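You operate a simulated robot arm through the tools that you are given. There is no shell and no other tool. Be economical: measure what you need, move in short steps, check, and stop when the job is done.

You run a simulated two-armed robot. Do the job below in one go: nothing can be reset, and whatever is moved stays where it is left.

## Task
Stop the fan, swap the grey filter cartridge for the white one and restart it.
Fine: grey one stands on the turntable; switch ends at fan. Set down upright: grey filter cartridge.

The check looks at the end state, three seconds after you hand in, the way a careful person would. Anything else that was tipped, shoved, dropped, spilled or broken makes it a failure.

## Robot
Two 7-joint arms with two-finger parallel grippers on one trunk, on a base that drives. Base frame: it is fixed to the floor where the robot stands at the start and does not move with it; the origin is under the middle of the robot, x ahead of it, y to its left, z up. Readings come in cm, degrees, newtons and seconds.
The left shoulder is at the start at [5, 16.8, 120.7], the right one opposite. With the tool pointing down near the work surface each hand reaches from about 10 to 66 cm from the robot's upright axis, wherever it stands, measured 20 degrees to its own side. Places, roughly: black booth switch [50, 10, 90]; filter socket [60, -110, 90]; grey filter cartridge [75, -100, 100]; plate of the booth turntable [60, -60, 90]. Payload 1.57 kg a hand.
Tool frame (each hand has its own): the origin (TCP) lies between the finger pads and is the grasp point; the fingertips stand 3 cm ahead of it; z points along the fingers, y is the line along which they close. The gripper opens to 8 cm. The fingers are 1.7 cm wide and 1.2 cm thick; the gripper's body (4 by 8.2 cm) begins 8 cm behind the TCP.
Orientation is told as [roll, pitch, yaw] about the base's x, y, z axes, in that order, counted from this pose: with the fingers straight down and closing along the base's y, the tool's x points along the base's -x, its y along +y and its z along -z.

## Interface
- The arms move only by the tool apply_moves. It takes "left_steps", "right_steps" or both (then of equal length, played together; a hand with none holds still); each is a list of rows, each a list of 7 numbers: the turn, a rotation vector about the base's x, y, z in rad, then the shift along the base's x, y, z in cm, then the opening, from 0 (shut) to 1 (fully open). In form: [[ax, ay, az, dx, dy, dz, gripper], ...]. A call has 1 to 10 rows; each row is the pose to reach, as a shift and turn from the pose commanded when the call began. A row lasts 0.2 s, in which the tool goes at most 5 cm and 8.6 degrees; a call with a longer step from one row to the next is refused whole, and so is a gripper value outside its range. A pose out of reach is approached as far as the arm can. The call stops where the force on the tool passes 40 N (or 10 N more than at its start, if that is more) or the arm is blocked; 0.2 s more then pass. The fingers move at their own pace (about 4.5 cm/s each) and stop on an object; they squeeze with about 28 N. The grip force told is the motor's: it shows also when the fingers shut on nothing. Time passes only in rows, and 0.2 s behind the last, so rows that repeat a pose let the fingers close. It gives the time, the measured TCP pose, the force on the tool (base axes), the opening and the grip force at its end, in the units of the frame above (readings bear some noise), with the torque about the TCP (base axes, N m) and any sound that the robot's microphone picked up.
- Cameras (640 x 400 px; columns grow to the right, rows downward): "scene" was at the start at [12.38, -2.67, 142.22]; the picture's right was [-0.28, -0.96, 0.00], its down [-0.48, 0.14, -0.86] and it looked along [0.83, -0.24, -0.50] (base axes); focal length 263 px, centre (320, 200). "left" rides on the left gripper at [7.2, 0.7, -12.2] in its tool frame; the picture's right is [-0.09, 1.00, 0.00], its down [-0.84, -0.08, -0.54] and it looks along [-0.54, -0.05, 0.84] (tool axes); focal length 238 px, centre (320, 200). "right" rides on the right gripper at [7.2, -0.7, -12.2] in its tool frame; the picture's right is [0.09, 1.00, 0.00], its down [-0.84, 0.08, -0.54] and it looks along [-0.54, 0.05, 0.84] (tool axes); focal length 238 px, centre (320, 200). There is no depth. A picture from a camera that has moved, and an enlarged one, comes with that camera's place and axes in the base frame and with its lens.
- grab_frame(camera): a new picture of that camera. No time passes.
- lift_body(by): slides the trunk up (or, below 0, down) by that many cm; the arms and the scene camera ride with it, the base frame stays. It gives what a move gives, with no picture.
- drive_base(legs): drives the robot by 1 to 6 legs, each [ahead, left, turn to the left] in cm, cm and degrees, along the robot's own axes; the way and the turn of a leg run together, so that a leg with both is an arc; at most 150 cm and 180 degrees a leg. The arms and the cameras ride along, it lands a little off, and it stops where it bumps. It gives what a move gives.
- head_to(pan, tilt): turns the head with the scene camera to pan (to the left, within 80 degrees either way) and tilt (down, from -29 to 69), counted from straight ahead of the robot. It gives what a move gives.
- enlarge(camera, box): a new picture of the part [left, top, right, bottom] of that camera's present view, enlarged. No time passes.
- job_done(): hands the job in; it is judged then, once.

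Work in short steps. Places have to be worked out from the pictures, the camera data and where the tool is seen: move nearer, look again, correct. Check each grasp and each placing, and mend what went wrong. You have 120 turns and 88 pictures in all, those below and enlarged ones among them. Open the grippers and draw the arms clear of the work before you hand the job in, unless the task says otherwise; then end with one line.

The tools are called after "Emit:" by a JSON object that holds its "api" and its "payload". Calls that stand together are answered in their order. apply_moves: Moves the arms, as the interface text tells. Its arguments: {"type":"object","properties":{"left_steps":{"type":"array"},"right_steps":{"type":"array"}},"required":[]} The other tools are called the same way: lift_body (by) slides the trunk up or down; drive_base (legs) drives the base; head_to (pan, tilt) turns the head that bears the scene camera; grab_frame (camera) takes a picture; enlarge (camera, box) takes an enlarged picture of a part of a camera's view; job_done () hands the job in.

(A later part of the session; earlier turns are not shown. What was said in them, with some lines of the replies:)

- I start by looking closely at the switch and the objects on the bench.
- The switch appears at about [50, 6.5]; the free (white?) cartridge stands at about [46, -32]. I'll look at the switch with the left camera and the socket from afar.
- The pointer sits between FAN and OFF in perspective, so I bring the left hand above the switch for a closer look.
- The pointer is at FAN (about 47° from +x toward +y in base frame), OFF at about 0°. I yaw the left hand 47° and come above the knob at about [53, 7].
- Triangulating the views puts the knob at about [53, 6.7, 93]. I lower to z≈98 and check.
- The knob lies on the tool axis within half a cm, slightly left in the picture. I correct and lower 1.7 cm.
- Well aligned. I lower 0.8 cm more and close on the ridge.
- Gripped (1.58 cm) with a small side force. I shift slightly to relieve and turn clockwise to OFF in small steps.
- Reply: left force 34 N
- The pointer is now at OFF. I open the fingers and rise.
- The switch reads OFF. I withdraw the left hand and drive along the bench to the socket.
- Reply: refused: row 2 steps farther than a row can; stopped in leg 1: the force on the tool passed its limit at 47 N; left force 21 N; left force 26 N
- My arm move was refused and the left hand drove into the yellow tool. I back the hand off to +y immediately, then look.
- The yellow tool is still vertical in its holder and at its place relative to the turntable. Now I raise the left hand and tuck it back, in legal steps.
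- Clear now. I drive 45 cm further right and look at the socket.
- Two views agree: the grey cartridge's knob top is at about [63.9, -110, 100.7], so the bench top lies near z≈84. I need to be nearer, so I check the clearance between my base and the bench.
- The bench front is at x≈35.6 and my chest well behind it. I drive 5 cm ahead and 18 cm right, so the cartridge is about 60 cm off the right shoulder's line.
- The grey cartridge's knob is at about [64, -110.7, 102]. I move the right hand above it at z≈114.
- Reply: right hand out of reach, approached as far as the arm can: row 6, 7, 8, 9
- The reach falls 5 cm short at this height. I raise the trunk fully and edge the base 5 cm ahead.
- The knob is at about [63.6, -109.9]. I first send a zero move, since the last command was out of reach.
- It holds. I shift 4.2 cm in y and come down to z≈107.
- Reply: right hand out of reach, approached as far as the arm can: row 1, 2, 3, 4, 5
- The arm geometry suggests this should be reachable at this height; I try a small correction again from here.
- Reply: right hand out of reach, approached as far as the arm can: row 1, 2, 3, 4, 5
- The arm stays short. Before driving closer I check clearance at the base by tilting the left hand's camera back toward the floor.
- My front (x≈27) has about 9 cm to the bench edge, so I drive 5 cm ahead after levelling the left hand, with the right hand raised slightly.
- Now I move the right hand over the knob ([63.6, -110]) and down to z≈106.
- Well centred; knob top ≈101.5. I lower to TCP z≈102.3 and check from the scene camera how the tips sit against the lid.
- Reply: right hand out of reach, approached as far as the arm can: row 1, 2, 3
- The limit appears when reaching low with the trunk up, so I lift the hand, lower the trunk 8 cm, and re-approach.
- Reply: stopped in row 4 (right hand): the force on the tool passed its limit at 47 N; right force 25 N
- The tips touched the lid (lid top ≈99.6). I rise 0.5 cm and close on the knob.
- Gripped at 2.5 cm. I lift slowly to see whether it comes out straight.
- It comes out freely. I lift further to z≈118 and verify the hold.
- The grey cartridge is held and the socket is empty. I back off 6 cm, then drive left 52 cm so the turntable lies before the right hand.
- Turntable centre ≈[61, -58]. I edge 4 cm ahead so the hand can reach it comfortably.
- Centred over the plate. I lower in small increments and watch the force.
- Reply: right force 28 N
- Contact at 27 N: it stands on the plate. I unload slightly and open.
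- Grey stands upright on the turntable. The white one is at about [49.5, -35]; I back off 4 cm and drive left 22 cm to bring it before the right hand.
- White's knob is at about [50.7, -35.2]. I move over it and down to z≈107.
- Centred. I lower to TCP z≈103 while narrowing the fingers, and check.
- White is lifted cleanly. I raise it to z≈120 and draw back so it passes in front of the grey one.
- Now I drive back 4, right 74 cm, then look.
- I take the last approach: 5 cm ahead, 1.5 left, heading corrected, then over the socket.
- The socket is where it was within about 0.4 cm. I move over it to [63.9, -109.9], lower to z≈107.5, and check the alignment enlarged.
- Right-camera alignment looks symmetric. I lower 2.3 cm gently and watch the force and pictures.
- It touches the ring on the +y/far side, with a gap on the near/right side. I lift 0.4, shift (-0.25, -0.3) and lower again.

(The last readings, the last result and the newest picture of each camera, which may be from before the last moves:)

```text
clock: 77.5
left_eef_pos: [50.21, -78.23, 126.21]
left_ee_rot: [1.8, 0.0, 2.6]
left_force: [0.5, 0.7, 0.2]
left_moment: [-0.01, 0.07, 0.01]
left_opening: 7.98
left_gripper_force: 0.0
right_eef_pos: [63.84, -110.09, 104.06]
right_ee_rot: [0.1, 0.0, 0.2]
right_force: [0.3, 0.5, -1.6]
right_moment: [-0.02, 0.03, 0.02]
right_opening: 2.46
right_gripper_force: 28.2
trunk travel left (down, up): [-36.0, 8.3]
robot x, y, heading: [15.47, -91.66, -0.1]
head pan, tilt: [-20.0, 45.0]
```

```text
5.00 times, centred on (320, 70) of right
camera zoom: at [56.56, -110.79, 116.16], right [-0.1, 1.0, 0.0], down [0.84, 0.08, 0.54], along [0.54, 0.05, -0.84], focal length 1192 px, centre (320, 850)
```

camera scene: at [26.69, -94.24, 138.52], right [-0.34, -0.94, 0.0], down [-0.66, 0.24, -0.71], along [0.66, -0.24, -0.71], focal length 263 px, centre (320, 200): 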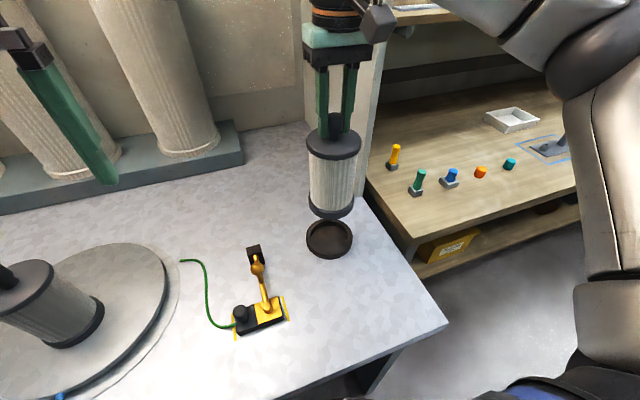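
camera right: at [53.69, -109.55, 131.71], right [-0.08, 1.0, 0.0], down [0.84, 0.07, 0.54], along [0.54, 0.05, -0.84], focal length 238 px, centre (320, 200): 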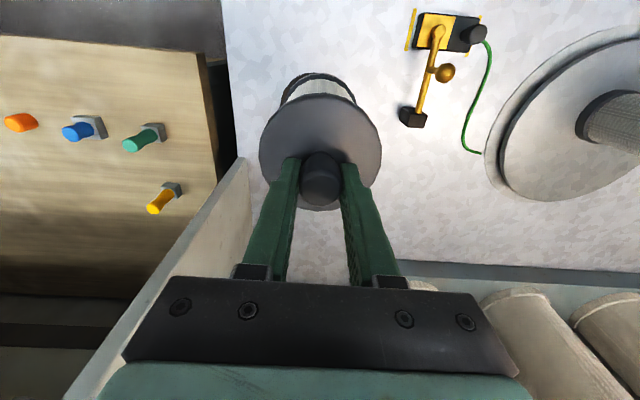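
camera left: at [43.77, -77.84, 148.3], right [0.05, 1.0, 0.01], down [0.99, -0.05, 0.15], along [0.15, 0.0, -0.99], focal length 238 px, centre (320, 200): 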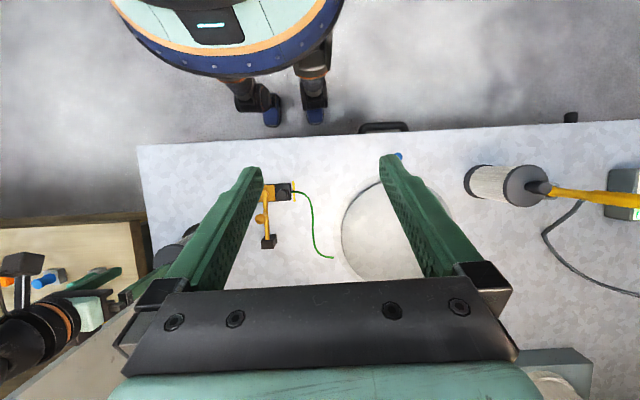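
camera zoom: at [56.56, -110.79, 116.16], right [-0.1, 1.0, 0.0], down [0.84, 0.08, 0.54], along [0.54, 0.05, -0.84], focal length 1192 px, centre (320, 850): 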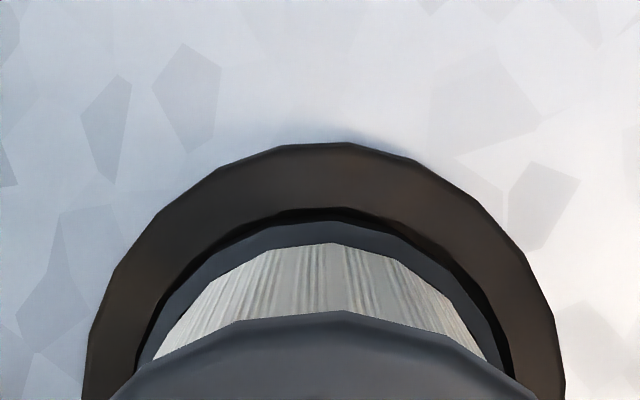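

It is in the ring now, centred and force-free. I lower the remaining ~1.3 cm until it seats.

Emit:
{"api": "apply_moves", "payload": {"right_steps": [[0, 0, 0, 0, 0, -0.4, 0], [0, 0, 0, 0, 0, -0.8, 0], [0, 0, 0, 0, 0, -1.2, 0], [0, 0, 0, 0, 0, -1.6, 0], [0, 0, 0, 0, 0, -1.9, 0]]}}

Emit:
{"api": "enlarge", "payload": {"camera": "scene", "box": [275, 160, 375, 270]}}

```text
clock: 78.5
left_eef_pos: [49.97, -78.12, 126.22]
left_ee_rot: [1.7, -0.1, 2.7]
left_force: [-0.4, -0.2, -0.3]
left_moment: [-0.02, 0.02, -0.01]
left_opening: 8.01
left_gripper_force: 0.1
right_eef_pos: [63.96, -110.17, 103.43]
right_ee_rot: [0.1, -0.9, 0.2]
right_force: [-6.5, 0.0, 15.8]
right_moment: [-0.87, 0.91, -0.12]
right_opening: 2.48
right_gripper_force: 28.0
trunk travel left (down, up): [-36.0, 8.3]
robot x, y, heading: [15.49, -91.21, -0.4]
head pan, tilt: [-20.0, 45.0]
stopped in row 4 (right hand): the force on the tool passed its limit at 44 N (the readings are from after the stop); the commanded pose is now the measured one
```

```text
3.64 times, centred on (325, 215) of scene
camera zoom: at [26.62, -94.24, 138.52], right [-0.35, -0.94, 0.0], down [-0.66, 0.24, -0.71], along [0.66, -0.24, -0.71], focal length 956 px, centre (302, 146)
```

zoom: 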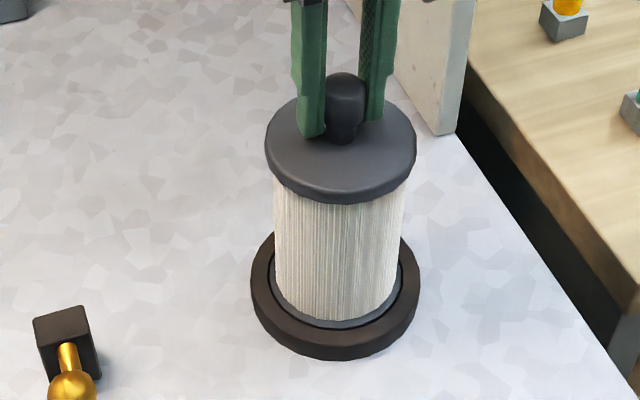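

It looks seated as the grey one was. I relax, open, and rise a little to check.

Emit:
{"api": "apply_moves", "payload": {"right_steps": [[0, 0.014, 0, 0, 0, 0.2, 0], [0, 0.014, 0, 0, 0, 0.2, 0.3], [0, 0.014, 0, 0, 0, 0.2, 0.6], [0, 0.014, 0, 0, 0, 0.4, 0.8], [0, 0.014, 0, 0, 0, 4, 1], [0, 0.014, 0, 0, 0, 7, 1]]}}

Emit:
{"api": "enlarge", "payload": {"camera": "scene", "box": [275, 160, 375, 270]}}

Emit:
{"api": "enlarge", "payload": {"camera": "right", "box": [230, 40, 410, 220]}}

```text
clock: 79.9
left_eef_pos: [50.09, -78.28, 126.17]
left_ee_rot: [1.7, 0.0, 2.7]
left_force: [-0.5, 0.9, 0.4]
left_moment: [-0.06, 0.03, 0.01]
left_opening: 8.01
left_gripper_force: 0.1
right_eef_pos: [63.85, -110.13, 110.27]
right_ee_rot: [0.2, 0.1, 0.3]
right_force: [-0.2, 0.0, 1.3]
right_moment: [0.02, 0.02, -0.01]
right_opening: 7.98
right_gripper_force: 0.0
trunk travel left (down, up): [-36.0, 8.3]
robot x, y, heading: [15.65, -91.26, -0.2]
head pan, tilt: [-20.0, 45.0]
```

```text
3.64 times, centred on (325, 215) of scene
camera zoom: at [26.78, -94.27, 138.5], right [-0.34, -0.94, 0.0], down [-0.66, 0.24, -0.71], along [0.66, -0.24, -0.71], focal length 956 px, centre (302, 146)
```

zoom: 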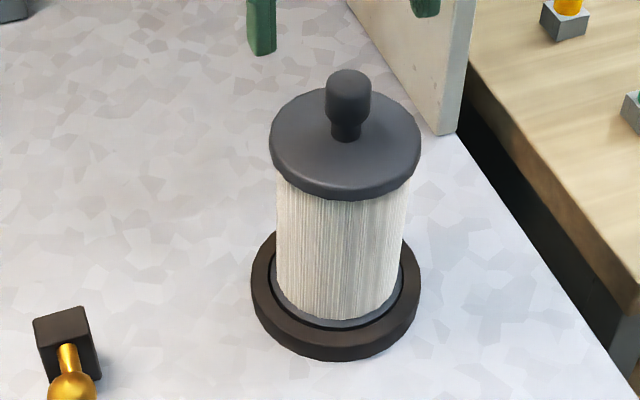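

```text
2.22 times, centred on (320, 130) of right
camera zoom: at [56.58, -110.79, 122.47], right [-0.1, 1.0, 0.0], down [0.84, 0.08, 0.54], along [0.54, 0.06, -0.84], focal length 530 px, centre (320, 356)
```

zoom: 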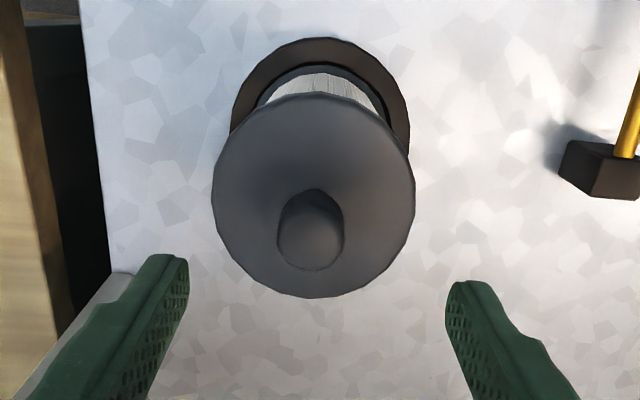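

Emit:
{"api": "enlarge", "payload": {"camera": "scene", "box": [298, 215, 358, 262]}}

Emit:
{"api": "enlarge", "payload": {"camera": "right", "box": [280, 45, 370, 105]}}

```text
8.51 times, centred on (328, 238) of scene
camera zoom: at [26.78, -94.27, 138.5], right [-0.34, -0.94, 0.0], down [-0.66, 0.24, -0.71], along [0.66, -0.24, -0.71], focal length 2238 px, centre (252, -128)
```

zoom: 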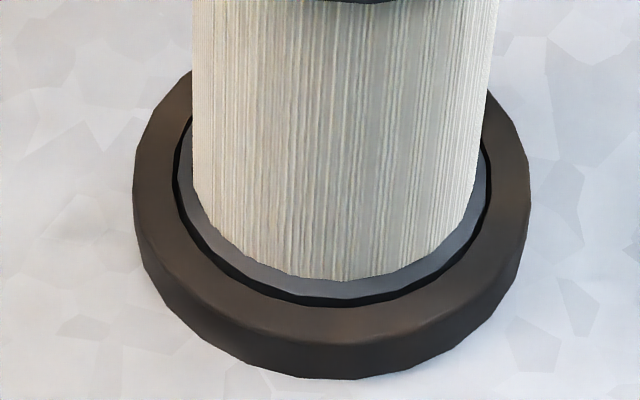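

```text
6.67 times, centred on (325, 75) of right
camera zoom: at [56.58, -110.79, 122.47], right [-0.1, 1.0, 0.0], down [0.84, 0.08, 0.54], along [0.54, 0.06, -0.84], focal length 1589 px, centre (287, 1033)
```

zoom: 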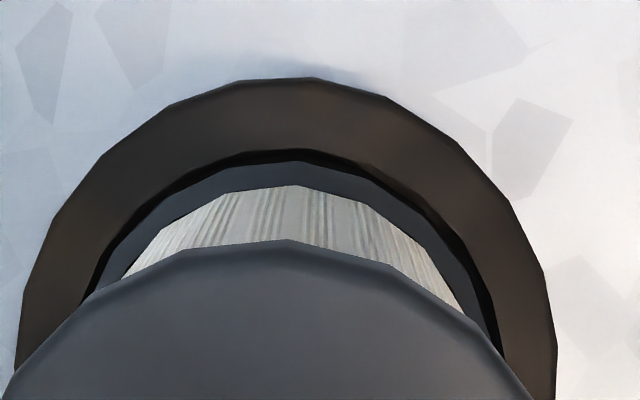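

The white cartridge sits flush in the socket ring. I lift and retract the right hand, then drive back to the switch.

Emit:
{"api": "apply_moves", "payload": {"right_steps": [[0, 0, 0, 0, 0, 4, 1], [0, 0, 0, 0, 0, 8, 1], [0, 0, 0, -3, 0, 11, 1], [0, 0, 0, -7, 0, 12, 1], [0, 0, 0, -11, 0, 13, 1], [0, 0, 0, -15, 0, 14, 1]]}}

Emit:
{"api": "drive_base", "payload": {"legs": [[-10, 0, 0], [0, 91, 0]]}}

Emit:
{"api": "head_to", "payload": {"pan": 0, "tilt": 45}}

Emit:
{"api": "grab_frame", "payload": {"camera": "scene"}}

Emit:
{"api": "grab_frame", "payload": {"camera": "left"}}

```text
clock: 81.3
left_eef_pos: [50.04, -78.25, 126.23]
left_ee_rot: [1.7, 0.0, 2.6]
left_force: [-0.4, -0.1, 1.1]
left_moment: [0.03, -0.02, -0.01]
left_opening: 7.99
left_gripper_force: 0.0
right_eef_pos: [48.85, -109.81, 124.33]
right_ee_rot: [0.3, 0.0, 0.2]
right_force: [-0.3, 0.1, -0.1]
right_moment: [0.03, 0.0, 0.03]
right_opening: 7.99
right_gripper_force: 0.0
right hand out of reach, approached as far as the arm can: row 2
trunk travel left (down, up): [-36.0, 8.3]
robot x, y, heading: [15.3, -91.51, 0.1]
head pan, tilt: [-20.0, 45.0]
```

```text
clock: 90.5
left_eef_pos: [40.53, 13.4, 126.25]
left_ee_rot: [1.7, 0.1, 2.6]
left_force: [-0.2, -0.6, 0.4]
left_moment: [0.0, 0.01, -0.02]
left_opening: 8.01
left_gripper_force: 0.1
right_eef_pos: [39.31, -18.2, 124.16]
right_ee_rot: [0.3, 0.1, 0.1]
right_force: [-0.2, 0.4, 0.1]
right_moment: [0.01, 0.0, 0.06]
right_opening: 8.03
right_gripper_force: 0.0
trunk travel left (down, up): [-36.0, 8.3]
robot x, y, heading: [6.03, 0.63, -0.4]
head pan, tilt: [-20.0, 45.0]
```

```text
clock: 91.3
left_eef_pos: [40.37, 13.44, 126.14]
left_ee_rot: [1.6, -0.1, 2.5]
left_force: [-0.4, 0.5, 0.3]
left_moment: [0.01, 0.01, -0.02]
left_opening: 8.0
left_gripper_force: 0.1
right_eef_pos: [39.41, -18.27, 124.23]
right_ee_rot: [0.3, 0.0, 0.1]
right_force: [-0.1, -0.7, -0.8]
right_moment: [0.02, 0.03, -0.03]
right_opening: 8.02
right_gripper_force: 0.0
trunk travel left (down, up): [-36.0, 8.3]
robot x, y, heading: [5.67, 0.72, -0.2]
head pan, tilt: [0.0, 45.0]
```

```text
17 pictures are left
camera scene: at [17.6, 0.18, 138.51], right [-0.01, -1.0, 0.0], down [-0.71, 0.0, -0.71], along [0.71, 0.0, -0.71], focal length 263 px, centre (320, 200)
```

scene: 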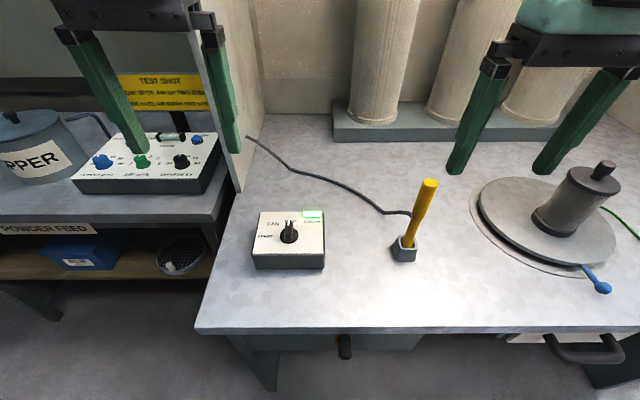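

```text
16 pictures are left
camera left: at [33.29, 13.53, 138.38], right [0.05, 1.0, 0.03], down [0.84, -0.06, 0.54], along [0.54, 0.0, -0.84], focal length 238 px, centre (320, 200)
```

left: 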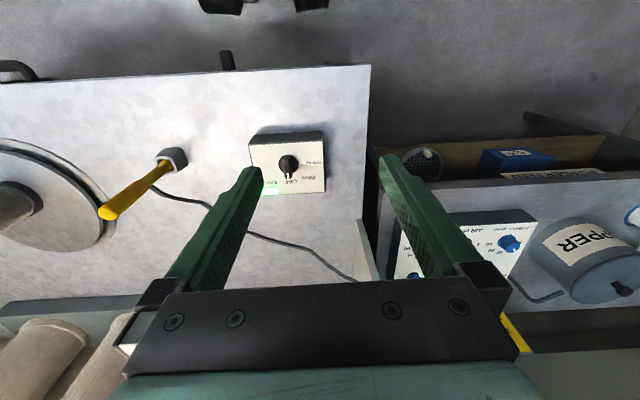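

Knob at about [52.8, 7.2]. I bring the left hand above it with its roll and yaw straightened.

Emit:
{"api": "apply_moves", "payload": {"left_steps": [[-0.01, 0, -0.008, 3, -1.5, -2, 1], [-0.02, 0, -0.016, 6, -3, -5, 1], [-0.03, 0, -0.024, 9, -4.5, -8, 1], [-0.03, 0, -0.024, 12, -6, -11, 0.8], [-0.03, 0, -0.024, 12.5, -6.2, -15.5, 0.6], [-0.03, 0, -0.024, 12.5, -6.2, -20, 0.6], [-0.03, 0, -0.024, 12.5, -6.2, -24, 0.6], [-0.03, 0, -0.024, 12.5, -6.2, -24, 0.6]]}}

Emit:
{"api": "grab_frame", "payload": {"camera": "left"}}

```text
clock: 93.1
left_eef_pos: [53.06, 7.11, 102.32]
left_ee_rot: [0.1, 0.1, 1.1]
left_force: [-0.1, -0.8, -1.0]
left_moment: [0.04, 0.02, 0.01]
left_opening: 4.79
left_gripper_force: 0.0
right_eef_pos: [39.32, -18.35, 124.23]
right_ee_rot: [0.3, 0.0, 0.0]
right_force: [-0.6, 0.9, 0.5]
right_moment: [-0.02, -0.02, -0.01]
right_opening: 8.01
right_gripper_force: 0.0
trunk travel left (down, up): [-36.0, 8.3]
robot x, y, heading: [5.98, 0.72, -0.4]
head pan, tilt: [0.0, 45.0]
```

```text
15 pictures are left
camera left: at [45.86, 7.86, 114.46], right [0.07, 1.0, 0.0], down [0.84, -0.06, 0.54], along [0.54, -0.04, -0.84], focal length 238 px, centre (320, 200)
```

left: 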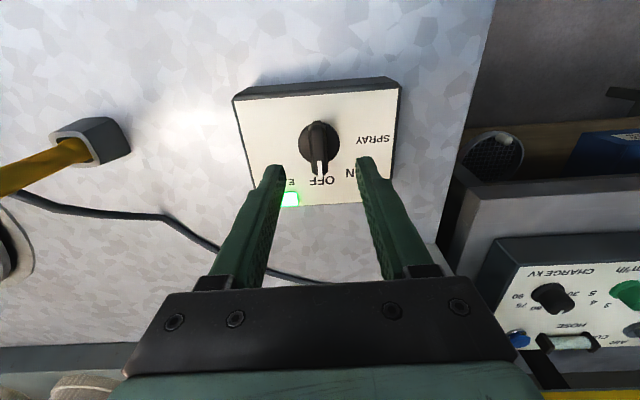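

Aligned within 0.3 cm. I lower to z≈95.4 (as before) and close on the ridge.

Emit:
{"api": "apply_moves", "payload": {"left_steps": [[0, 0, 0, -0.1, 0, -2.5, 0.6], [0, 0, 0, -0.2, 0.1, -5, 0.6], [0, 0, 0, -0.2, 0.1, -6.9, 0.6], [0, 0, 0, -0.2, 0.1, -6.9, 0.4], [0, 0, 0, -0.2, 0.1, -6.9, 0.2], [0, 0, 0, -0.2, 0.1, -6.9, 0], [0, 0, 0, -0.2, 0.1, -6.9, 0]]}}

Emit:
{"api": "enlarge", "payload": {"camera": "scene", "box": [240, 180, 340, 280]}}

```text
clock: 94.7
left_eef_pos: [52.81, 6.99, 95.47]
left_ee_rot: [-0.1, 0.0, 1.0]
left_force: [2.3, -13.7, -2.8]
left_moment: [0.07, -0.13, -0.22]
left_opening: 1.57
left_gripper_force: 27.9
right_eef_pos: [39.34, -18.33, 124.27]
right_ee_rot: [0.4, 0.1, 0.0]
right_force: [-0.4, 0.1, -0.4]
right_moment: [0.02, 0.0, -0.01]
right_opening: 8.02
right_gripper_force: 0.1
trunk travel left (down, up): [-36.0, 8.3]
robot x, y, heading: [6.17, 0.3, -0.3]
head pan, tilt: [0.0, 45.0]
```

```text
4.00 times, centred on (290, 230) of scene
camera zoom: at [17.66, 0.01, 138.5], right [-0.01, -1.0, 0.0], down [-0.71, 0.0, -0.71], along [0.71, 0.0, -0.71], focal length 1052 px, centre (440, 80)
```

zoom: 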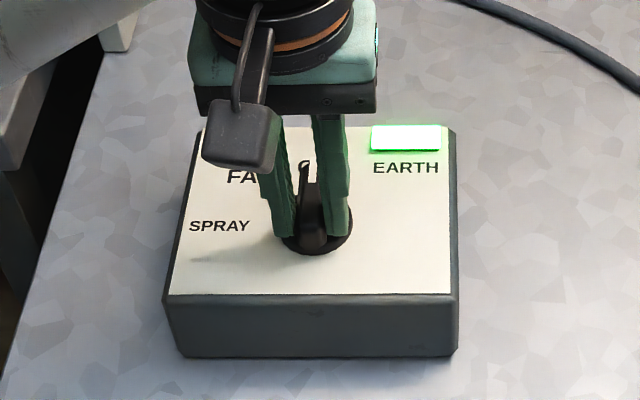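

Gripped. I relieve 0.15 in y and turn counter-clockwise 0.80 rad to FAN.

Emit:
{"api": "apply_moves", "payload": {"left_steps": [[0, 0, 0, 0, -0.15, 0, 0], [0, 0, 0.14, 0, -0.15, 0, 0], [0, 0, 0.28, 0, -0.15, 0, 0], [0, 0, 0.42, 0, -0.15, 0, 0], [0, 0, 0.56, 0, -0.15, 0, 0], [0, 0, 0.7, 0, -0.15, 0, 0], [0, 0, 0.81, 0, -0.15, 0, 0]]}}

Emit:
{"api": "enlarge", "payload": {"camera": "scene", "box": [240, 180, 340, 280]}}

```text
clock: 96.2
left_eef_pos: [53.15, 6.28, 95.46]
left_ee_rot: [-1.6, 0.3, 41.7]
left_force: [8.0, -10.9, -5.7]
left_moment: [0.36, -0.25, -0.11]
left_opening: 1.63
left_gripper_force: 32.1
right_eef_pos: [39.38, -18.34, 124.02]
right_ee_rot: [0.3, 0.1, 0.1]
right_force: [0.0, 1.1, 1.1]
right_moment: [-0.05, -0.02, 0.02]
right_opening: 7.99
right_gripper_force: 0.1
trunk travel left (down, up): [-36.0, 8.3]
robot x, y, heading: [5.86, 0.21, -0.2]
head pan, tilt: [0.0, 45.0]
stopped in row 7 (left hand): the force on the tool passed its limit at 42 N (the readings are from after the stop); the commanded pose is now the measured one
```

```text
4.00 times, centred on (290, 230) of scene
camera zoom: at [17.73, 0.13, 138.48], right [-0.01, -1.0, 0.0], down [-0.71, 0.0, -0.71], along [0.71, 0.0, -0.71], focal length 1052 px, centre (440, 80)
```

zoom: 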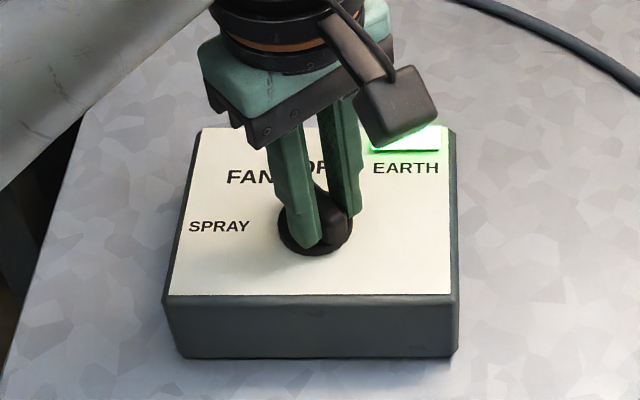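

At 41.7° it stopped on side force. I relieve toward the force and turn the last ~5°.

Emit:
{"api": "apply_moves", "payload": {"left_steps": [[0, 0, 0.02, 0.15, -0.2, 0, 0], [0, 0, 0.06, 0.2, -0.25, 0, 0], [0, 0, 0.1, 0.2, -0.25, 0, 0], [0, 0, 0.1, 0.2, -0.25, 0, 0]]}}

```text
clock: 97.2
left_eef_pos: [53.2, 6.11, 95.4]
left_ee_rot: [-1.2, 0.3, 47.6]
left_force: [0.6, -10.6, -0.6]
left_moment: [-0.08, 0.78, -0.12]
left_opening: 1.6
left_gripper_force: 31.2
right_eef_pos: [39.38, -18.48, 124.22]
right_ee_rot: [0.3, 0.1, 0.0]
right_force: [0.1, -0.7, -0.4]
right_moment: [-0.02, -0.03, 0.02]
right_opening: 8.0
right_gripper_force: 0.1
trunk travel left (down, up): [-36.0, 8.3]
robot x, y, heading: [5.66, 0.35, -0.4]
head pan, tilt: [0.0, 45.0]
```

Now at 47.6°, as originally. I open, rise, and check the pointer.

Emit:
{"api": "apply_moves", "payload": {"left_steps": [[0, 0, 0, 0, 0, 0, 0.3], [0, 0, 0, 0, 0, 0, 0.5], [0, 0, 0, 0, 0, 0, 0.6], [0, 0, 0, 0, 0, 3, 0.6], [0, 0, 0, 0, 0, 7, 0.6], [0, 0, 0, 0, 0, 11, 0.6]]}}

Emit:
{"api": "enlarge", "payload": {"camera": "left", "box": [220, 50, 420, 230]}}

Emit:
{"api": "enlarge", "payload": {"camera": "scene", "box": [240, 180, 340, 280]}}

```text
clock: 98.6
left_eef_pos: [53.27, 6.25, 106.54]
left_ee_rot: [-1.2, 0.2, 47.7]
left_force: [0.5, 0.0, 0.0]
left_moment: [-0.02, 0.0, 0.01]
left_opening: 4.81
left_gripper_force: 0.0
right_eef_pos: [39.32, -18.41, 124.15]
right_ee_rot: [0.3, 0.0, 0.1]
right_force: [-0.2, 0.5, -0.4]
right_moment: [0.01, 0.0, -0.01]
right_opening: 8.01
right_gripper_force: 0.0
trunk travel left (down, up): [-36.0, 8.3]
robot x, y, heading: [6.08, 0.23, -0.1]
head pan, tilt: [0.0, 45.0]
```

```text
2.22 times, centred on (320, 140) of left
camera zoom: at [47.79, 1.75, 118.69], right [-0.67, 0.74, -0.02], down [0.61, 0.57, 0.54], along [0.41, 0.35, -0.84], focal length 530 px, centre (320, 333)
```

zoom: 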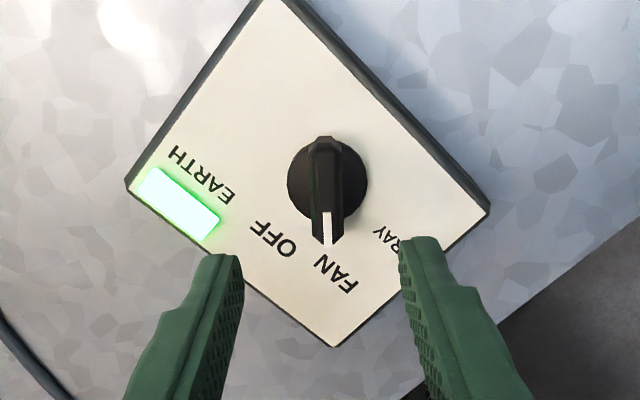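

```text
4.00 times, centred on (290, 230) of scene
camera zoom: at [17.58, 0.13, 138.5], right [-0.01, -1.0, 0.0], down [-0.71, 0.0, -0.71], along [0.71, 0.0, -0.71], focal length 1052 px, centre (440, 80)
```

zoom: 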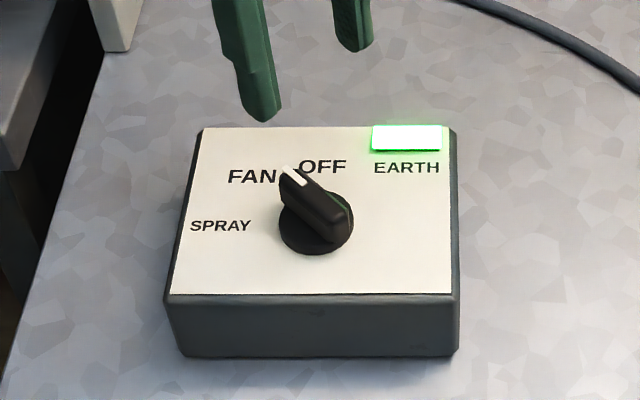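

The pointer is back at FAN. I withdraw the left hand and take a last overall look.

Emit:
{"api": "apply_moves", "payload": {"left_steps": [[0, 0, 0, 0, 0, 4, 1], [0, 0, 0, 0, 0, 8, 1], [0, 0, 0, 0, 0, 12, 1], [0, 0, 0, -3, 0, 15, 1], [0, 0, 0, -7, 0, 17, 1], [0, 0, 0, -11, 0, 18, 1], [0, 0, 0, -15, 0, 19, 1]]}}

Emit:
{"api": "drive_base", "payload": {"legs": [[-15, 0, 0]]}}

Emit:
{"api": "head_to", "payload": {"pan": -40, "tilt": 25}}

Emit:
{"api": "grab_frame", "payload": {"camera": "scene"}}

```text
clock: 100.2
left_eef_pos: [38.38, 6.39, 125.53]
left_ee_rot: [-1.2, 0.2, 47.7]
left_force: [0.5, -0.1, 0.1]
left_moment: [-0.01, -0.03, -0.01]
left_opening: 7.99
left_gripper_force: 0.0
right_eef_pos: [39.39, -18.48, 124.25]
right_ee_rot: [0.3, 0.0, 0.2]
right_force: [0.2, 0.4, 1.6]
right_moment: [0.0, 0.0, 0.01]
right_opening: 7.99
right_gripper_force: 0.0
trunk travel left (down, up): [-36.0, 8.3]
robot x, y, heading: [5.79, 0.27, -0.3]
head pan, tilt: [0.0, 45.0]
```

```text
clock: 101.5
left_eef_pos: [23.43, 6.38, 125.6]
left_ee_rot: [-1.3, 0.3, 47.7]
left_force: [-0.7, 0.7, 0.0]
left_moment: [-0.02, -0.02, -0.01]
left_opening: 8.0
left_gripper_force: 0.1
right_eef_pos: [24.38, -18.23, 124.16]
right_ee_rot: [0.3, 0.0, 0.2]
right_force: [-0.2, -0.5, -0.9]
right_moment: [0.02, -0.03, 0.01]
right_opening: 8.02
right_gripper_force: 0.1
trunk travel left (down, up): [-36.0, 8.3]
robot x, y, heading: [-9.28, 0.26, -0.4]
head pan, tilt: [0.0, 45.0]
```

```text
clock: 102.6
left_eef_pos: [23.48, 6.26, 125.55]
left_ee_rot: [-1.2, 0.2, 47.6]
left_force: [-0.2, -0.4, 0.2]
left_moment: [0.02, -0.02, 0.0]
left_opening: 8.01
left_gripper_force: 0.1
right_eef_pos: [24.42, -18.27, 124.17]
right_ee_rot: [0.4, 0.1, 0.0]
right_force: [-0.4, 0.1, -0.6]
right_moment: [-0.02, 0.0, -0.01]
right_opening: 7.99
right_gripper_force: 0.1
trunk travel left (down, up): [-36.0, 8.3]
robot x, y, heading: [-9.42, 0.33, -0.3]
head pan, tilt: [-40.0, 25.0]
```

```text
10 pictures are left
camera scene: at [1.61, -5.69, 141.56], right [-0.65, -0.76, 0.0], down [-0.32, 0.27, -0.91], along [0.69, -0.59, -0.42], focal length 263 px, centre (320, 200)
```

scene: 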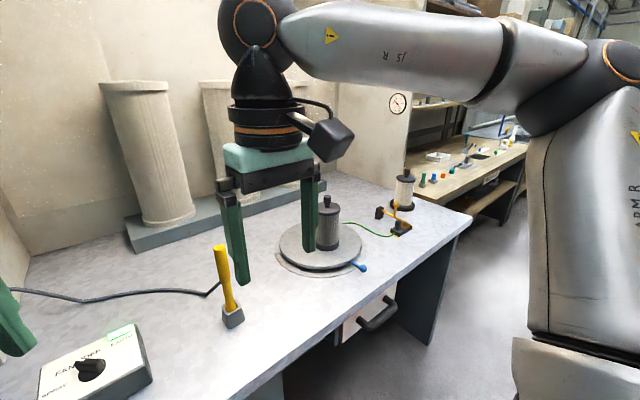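

Everything stands upright. A gauge on the booth wall may show the airflow, so I look at it and the switch once more.

Emit:
{"api": "enlarge", "payload": {"camera": "scene", "box": [370, 80, 430, 220]}}

Emit:
{"api": "enlarge", "payload": {"camera": "scene", "box": [385, 90, 411, 116]}}

Emit:
{"api": "enlarge", "payload": {"camera": "scene", "box": [30, 310, 160, 400]}}

```text
2.86 times, centred on (400, 150) of scene
camera zoom: at [1.61, -5.69, 141.56], right [-0.65, -0.76, 0.0], down [-0.32, 0.27, -0.91], along [0.69, -0.59, -0.42], focal length 751 px, centre (91, 343)
```

zoom: 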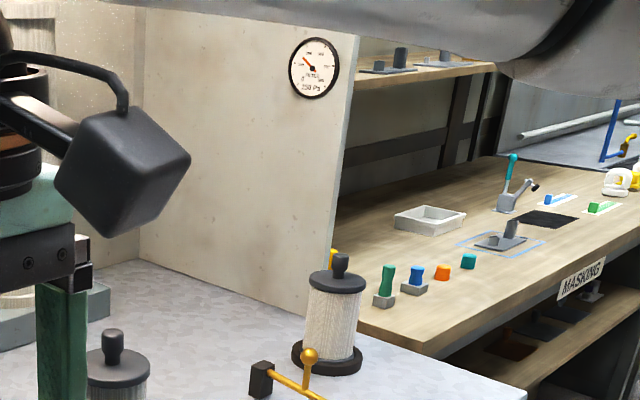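

```text
15.38 times, centred on (398, 103) of scene
camera zoom: at [1.61, -5.69, 141.56], right [-0.65, -0.76, 0.0], down [-0.32, 0.27, -0.91], along [0.69, -0.59, -0.42], focal length 4045 px, centre (-880, 1692)
```

zoom: 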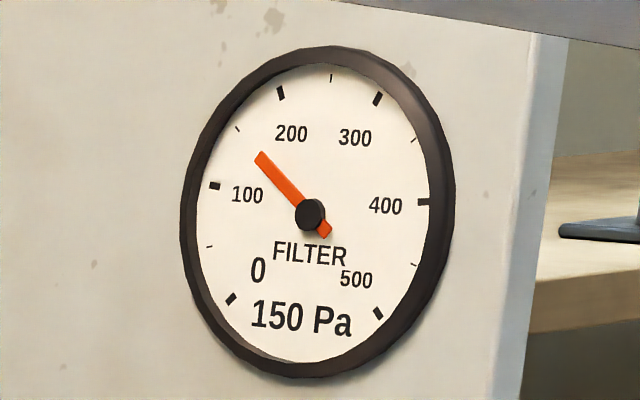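

```text
4.44 times, centred on (95, 355) of scene
camera zoom: at [1.61, -5.69, 141.56], right [-0.65, -0.76, 0.0], down [-0.32, 0.27, -0.91], along [0.69, -0.59, -0.42], focal length 1168 px, centre (1320, -489)
```

zoom: 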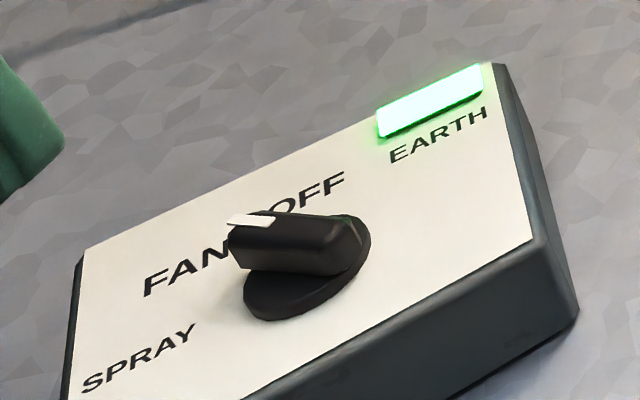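

The gauge reads 150 Pa across the filter, so the fan is running. The white cartridge is upright in the socket, the grey one is upright on the turntable, and both hands are open and clear.

Emit:
{"api": "job_done", "payload": {}}

```text
The job is handed in.
```

The fan was stopped and restarted. The white cartridge is in the socket, the grey one stands upright on the turntable, the switch is at FAN and the gauge reads 150 Pa; on the way the left hand bumped the yellow tool once, but it is still upright and, judged from the pictures, in its place.
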